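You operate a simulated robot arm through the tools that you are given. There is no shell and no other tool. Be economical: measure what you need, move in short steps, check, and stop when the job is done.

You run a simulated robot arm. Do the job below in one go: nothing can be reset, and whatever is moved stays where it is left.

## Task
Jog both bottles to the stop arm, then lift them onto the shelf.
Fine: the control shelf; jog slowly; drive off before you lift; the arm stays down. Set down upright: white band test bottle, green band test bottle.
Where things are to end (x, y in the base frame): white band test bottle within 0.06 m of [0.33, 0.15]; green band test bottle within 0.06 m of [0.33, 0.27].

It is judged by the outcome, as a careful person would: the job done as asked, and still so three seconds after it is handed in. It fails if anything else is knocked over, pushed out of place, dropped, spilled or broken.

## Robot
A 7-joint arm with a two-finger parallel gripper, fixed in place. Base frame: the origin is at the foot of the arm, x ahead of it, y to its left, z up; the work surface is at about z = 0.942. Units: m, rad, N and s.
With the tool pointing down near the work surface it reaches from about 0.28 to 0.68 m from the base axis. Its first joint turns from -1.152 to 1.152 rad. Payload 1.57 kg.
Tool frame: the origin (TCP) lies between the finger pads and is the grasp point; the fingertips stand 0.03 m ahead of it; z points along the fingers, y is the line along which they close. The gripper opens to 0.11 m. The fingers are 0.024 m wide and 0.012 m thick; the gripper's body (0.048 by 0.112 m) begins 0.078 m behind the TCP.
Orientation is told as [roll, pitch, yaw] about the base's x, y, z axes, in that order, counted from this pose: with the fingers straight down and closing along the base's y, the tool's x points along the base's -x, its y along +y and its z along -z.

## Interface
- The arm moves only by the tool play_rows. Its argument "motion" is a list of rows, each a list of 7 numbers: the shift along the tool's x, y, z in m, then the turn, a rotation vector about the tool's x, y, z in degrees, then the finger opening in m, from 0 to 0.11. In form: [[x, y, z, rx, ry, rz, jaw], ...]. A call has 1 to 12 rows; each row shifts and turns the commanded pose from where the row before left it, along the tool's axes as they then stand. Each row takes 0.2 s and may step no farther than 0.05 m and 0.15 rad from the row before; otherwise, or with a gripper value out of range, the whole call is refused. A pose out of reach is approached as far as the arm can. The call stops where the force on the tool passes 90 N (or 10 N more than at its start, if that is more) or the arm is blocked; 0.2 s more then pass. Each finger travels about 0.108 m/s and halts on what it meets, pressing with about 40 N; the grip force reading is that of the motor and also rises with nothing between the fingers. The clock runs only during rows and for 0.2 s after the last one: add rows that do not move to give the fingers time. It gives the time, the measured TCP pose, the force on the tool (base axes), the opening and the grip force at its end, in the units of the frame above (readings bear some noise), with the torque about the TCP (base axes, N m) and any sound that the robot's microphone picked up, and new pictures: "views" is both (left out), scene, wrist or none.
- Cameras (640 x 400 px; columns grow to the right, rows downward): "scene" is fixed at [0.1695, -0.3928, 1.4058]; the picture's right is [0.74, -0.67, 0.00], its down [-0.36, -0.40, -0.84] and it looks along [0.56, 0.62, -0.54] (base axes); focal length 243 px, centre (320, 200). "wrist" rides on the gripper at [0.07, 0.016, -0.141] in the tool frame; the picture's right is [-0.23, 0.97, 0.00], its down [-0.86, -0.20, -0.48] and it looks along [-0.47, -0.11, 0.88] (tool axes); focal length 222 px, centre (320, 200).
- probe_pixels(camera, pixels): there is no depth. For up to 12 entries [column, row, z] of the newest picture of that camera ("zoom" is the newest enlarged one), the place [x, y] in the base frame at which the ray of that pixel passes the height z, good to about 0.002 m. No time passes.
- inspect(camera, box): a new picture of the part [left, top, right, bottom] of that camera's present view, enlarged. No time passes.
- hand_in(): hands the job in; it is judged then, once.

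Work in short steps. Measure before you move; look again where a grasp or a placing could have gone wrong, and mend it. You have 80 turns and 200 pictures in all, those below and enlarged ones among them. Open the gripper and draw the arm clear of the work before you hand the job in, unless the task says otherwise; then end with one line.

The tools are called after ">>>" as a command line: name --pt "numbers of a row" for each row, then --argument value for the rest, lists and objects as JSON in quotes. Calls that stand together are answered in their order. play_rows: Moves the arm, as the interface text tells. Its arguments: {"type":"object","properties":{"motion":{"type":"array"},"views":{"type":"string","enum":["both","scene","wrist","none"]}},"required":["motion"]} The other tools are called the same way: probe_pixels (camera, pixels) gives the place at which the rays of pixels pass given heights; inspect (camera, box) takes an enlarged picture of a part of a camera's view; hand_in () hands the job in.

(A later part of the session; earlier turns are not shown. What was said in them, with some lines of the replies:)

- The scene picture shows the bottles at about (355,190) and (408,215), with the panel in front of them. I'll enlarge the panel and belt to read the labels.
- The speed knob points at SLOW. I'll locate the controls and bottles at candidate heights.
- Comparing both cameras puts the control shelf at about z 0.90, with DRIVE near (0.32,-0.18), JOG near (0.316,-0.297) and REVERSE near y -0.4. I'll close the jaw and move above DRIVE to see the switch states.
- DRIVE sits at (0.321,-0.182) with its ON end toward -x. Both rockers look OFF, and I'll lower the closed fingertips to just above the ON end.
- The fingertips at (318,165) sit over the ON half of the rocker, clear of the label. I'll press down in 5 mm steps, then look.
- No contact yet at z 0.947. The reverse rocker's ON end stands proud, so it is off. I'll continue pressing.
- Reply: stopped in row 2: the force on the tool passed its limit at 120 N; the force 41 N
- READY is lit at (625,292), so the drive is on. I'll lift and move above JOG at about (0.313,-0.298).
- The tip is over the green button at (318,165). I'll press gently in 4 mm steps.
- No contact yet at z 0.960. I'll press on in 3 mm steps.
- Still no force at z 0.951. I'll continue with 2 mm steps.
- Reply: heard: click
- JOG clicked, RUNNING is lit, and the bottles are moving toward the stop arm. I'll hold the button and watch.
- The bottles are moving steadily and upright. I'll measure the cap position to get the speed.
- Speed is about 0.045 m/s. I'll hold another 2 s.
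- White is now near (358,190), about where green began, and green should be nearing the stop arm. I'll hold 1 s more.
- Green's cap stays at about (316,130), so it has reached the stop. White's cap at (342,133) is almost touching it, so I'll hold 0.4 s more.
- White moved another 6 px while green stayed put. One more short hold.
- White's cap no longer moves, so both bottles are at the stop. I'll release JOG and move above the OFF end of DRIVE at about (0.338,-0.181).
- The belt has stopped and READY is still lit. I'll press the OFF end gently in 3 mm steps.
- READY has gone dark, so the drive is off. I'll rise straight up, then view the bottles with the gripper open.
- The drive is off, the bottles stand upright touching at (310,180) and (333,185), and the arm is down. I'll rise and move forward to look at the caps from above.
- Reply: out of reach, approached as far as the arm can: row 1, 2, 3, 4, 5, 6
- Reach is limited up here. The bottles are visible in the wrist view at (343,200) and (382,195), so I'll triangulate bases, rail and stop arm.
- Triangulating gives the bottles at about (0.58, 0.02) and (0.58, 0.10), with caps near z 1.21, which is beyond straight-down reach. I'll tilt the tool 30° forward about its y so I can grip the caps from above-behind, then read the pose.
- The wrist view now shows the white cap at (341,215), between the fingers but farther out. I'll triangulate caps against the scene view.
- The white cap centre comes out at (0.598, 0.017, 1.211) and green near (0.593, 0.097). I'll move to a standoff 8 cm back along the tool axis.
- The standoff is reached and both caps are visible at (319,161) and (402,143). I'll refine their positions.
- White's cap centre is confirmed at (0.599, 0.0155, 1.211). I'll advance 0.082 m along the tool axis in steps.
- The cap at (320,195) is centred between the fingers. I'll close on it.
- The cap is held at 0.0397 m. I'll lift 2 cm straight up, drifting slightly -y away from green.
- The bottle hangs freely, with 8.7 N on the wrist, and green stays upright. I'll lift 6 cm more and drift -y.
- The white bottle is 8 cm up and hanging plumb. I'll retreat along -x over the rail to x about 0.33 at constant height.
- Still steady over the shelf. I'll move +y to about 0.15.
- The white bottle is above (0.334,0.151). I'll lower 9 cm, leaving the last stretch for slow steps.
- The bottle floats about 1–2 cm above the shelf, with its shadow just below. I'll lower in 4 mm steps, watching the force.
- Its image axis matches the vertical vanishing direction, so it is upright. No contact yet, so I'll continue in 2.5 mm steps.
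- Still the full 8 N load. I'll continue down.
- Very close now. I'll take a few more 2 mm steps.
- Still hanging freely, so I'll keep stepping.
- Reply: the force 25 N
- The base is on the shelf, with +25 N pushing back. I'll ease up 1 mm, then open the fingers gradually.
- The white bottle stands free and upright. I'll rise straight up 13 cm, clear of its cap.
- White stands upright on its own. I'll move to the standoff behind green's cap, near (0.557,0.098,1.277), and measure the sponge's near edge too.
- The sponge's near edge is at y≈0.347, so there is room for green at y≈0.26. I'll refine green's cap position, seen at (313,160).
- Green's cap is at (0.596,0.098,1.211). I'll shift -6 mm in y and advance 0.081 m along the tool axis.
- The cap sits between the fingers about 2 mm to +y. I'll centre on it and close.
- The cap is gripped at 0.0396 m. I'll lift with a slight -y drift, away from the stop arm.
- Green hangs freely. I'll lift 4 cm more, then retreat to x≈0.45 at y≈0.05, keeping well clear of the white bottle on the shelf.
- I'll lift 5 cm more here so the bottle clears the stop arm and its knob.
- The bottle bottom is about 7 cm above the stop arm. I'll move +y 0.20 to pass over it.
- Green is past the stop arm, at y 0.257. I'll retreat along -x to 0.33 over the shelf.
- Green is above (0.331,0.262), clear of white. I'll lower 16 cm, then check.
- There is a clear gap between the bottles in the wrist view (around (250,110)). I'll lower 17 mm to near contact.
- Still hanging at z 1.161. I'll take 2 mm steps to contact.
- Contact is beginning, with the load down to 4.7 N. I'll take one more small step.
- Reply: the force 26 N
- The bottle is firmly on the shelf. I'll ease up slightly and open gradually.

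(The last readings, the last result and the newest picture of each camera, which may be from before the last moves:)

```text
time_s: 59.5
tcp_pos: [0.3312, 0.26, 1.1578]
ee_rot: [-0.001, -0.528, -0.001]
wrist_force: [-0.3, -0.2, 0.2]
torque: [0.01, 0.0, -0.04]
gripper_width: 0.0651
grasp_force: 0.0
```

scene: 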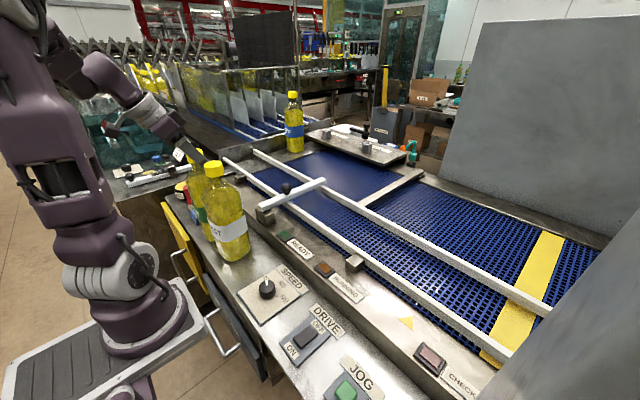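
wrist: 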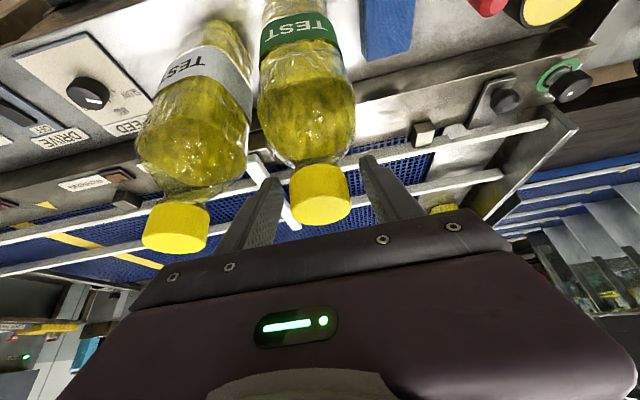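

The cap at (320,195) is free of both fingers. I'll rise straight up clear of the bottles.

>>> play_rows --pt "-0.005 0 -0.0086 0 0 0 0.065" --pt "-0.01 0 -0.0173 0 0 0 0.065" --pt "-0.01 0 -0.0173 0 0 0 0.065" --pt "-0.01 0 -0.0173 0 0 0 0.065" --pt "-0.015 0 -0.026 0 0 0 0.065" --pt "-0.015 0 -0.026 0 0 0 0.065" --pt "-0.01 0 -0.0173 0 0 0 0.08" --pt "0 0 0 0 0 0 0.08"

>>> inspect --camera "scene" --box '[130, 100, 310, 300]'

>>> inspect --camera "wrist" --box '[140, 0, 440, 200]'

```text
time_s: 61.3
tcp_pos: [0.3303, 0.2625, 1.3126]
ee_rot: [-0.002, -0.526, 0.002]
wrist_force: [0.0, 0.8, -0.4]
torque: [0.01, 0.0, -0.01]
gripper_width: 0.0797
grasp_force: 0.1
```

scene: 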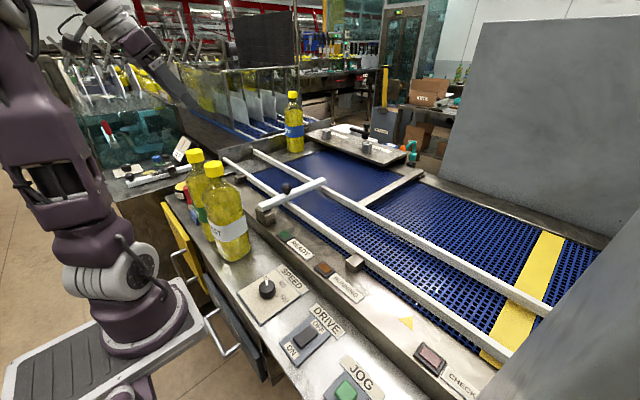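
wrist: 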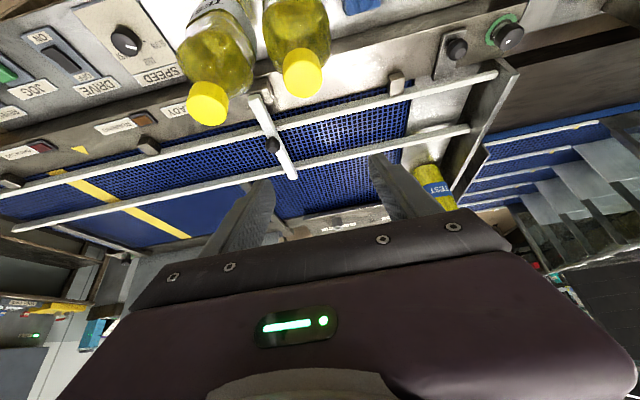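

```text
2.00 times, centred on (220, 200) of scene
```

zoom: 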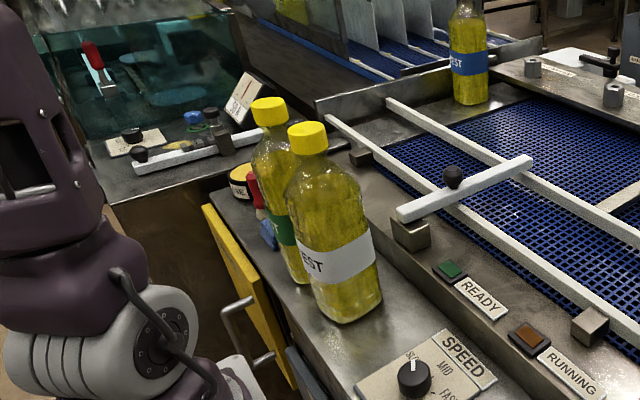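

```text
2.00 times, centred on (290, 100) of wrist
```

zoom: 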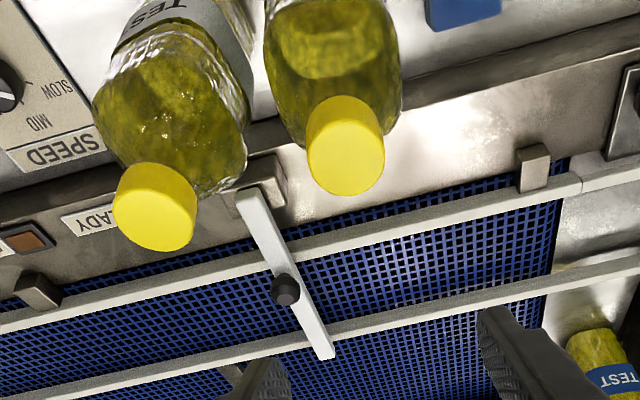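

Both bottles stand upright on the shelf at about (0.335,0.150) and (0.331,0.261). The drive lamps are dark, the stop arm is down, and the gripper is open and clear, so I'm handing in.

>>> hand_in

```text
The job is handed in.
```

I jogged both bottles slowly to the stop arm, switched the drive off, and set them upright on the control shelf: white band at about (0.335, 0.150), green band at about (0.331, 0.261), with the stop arm left down.
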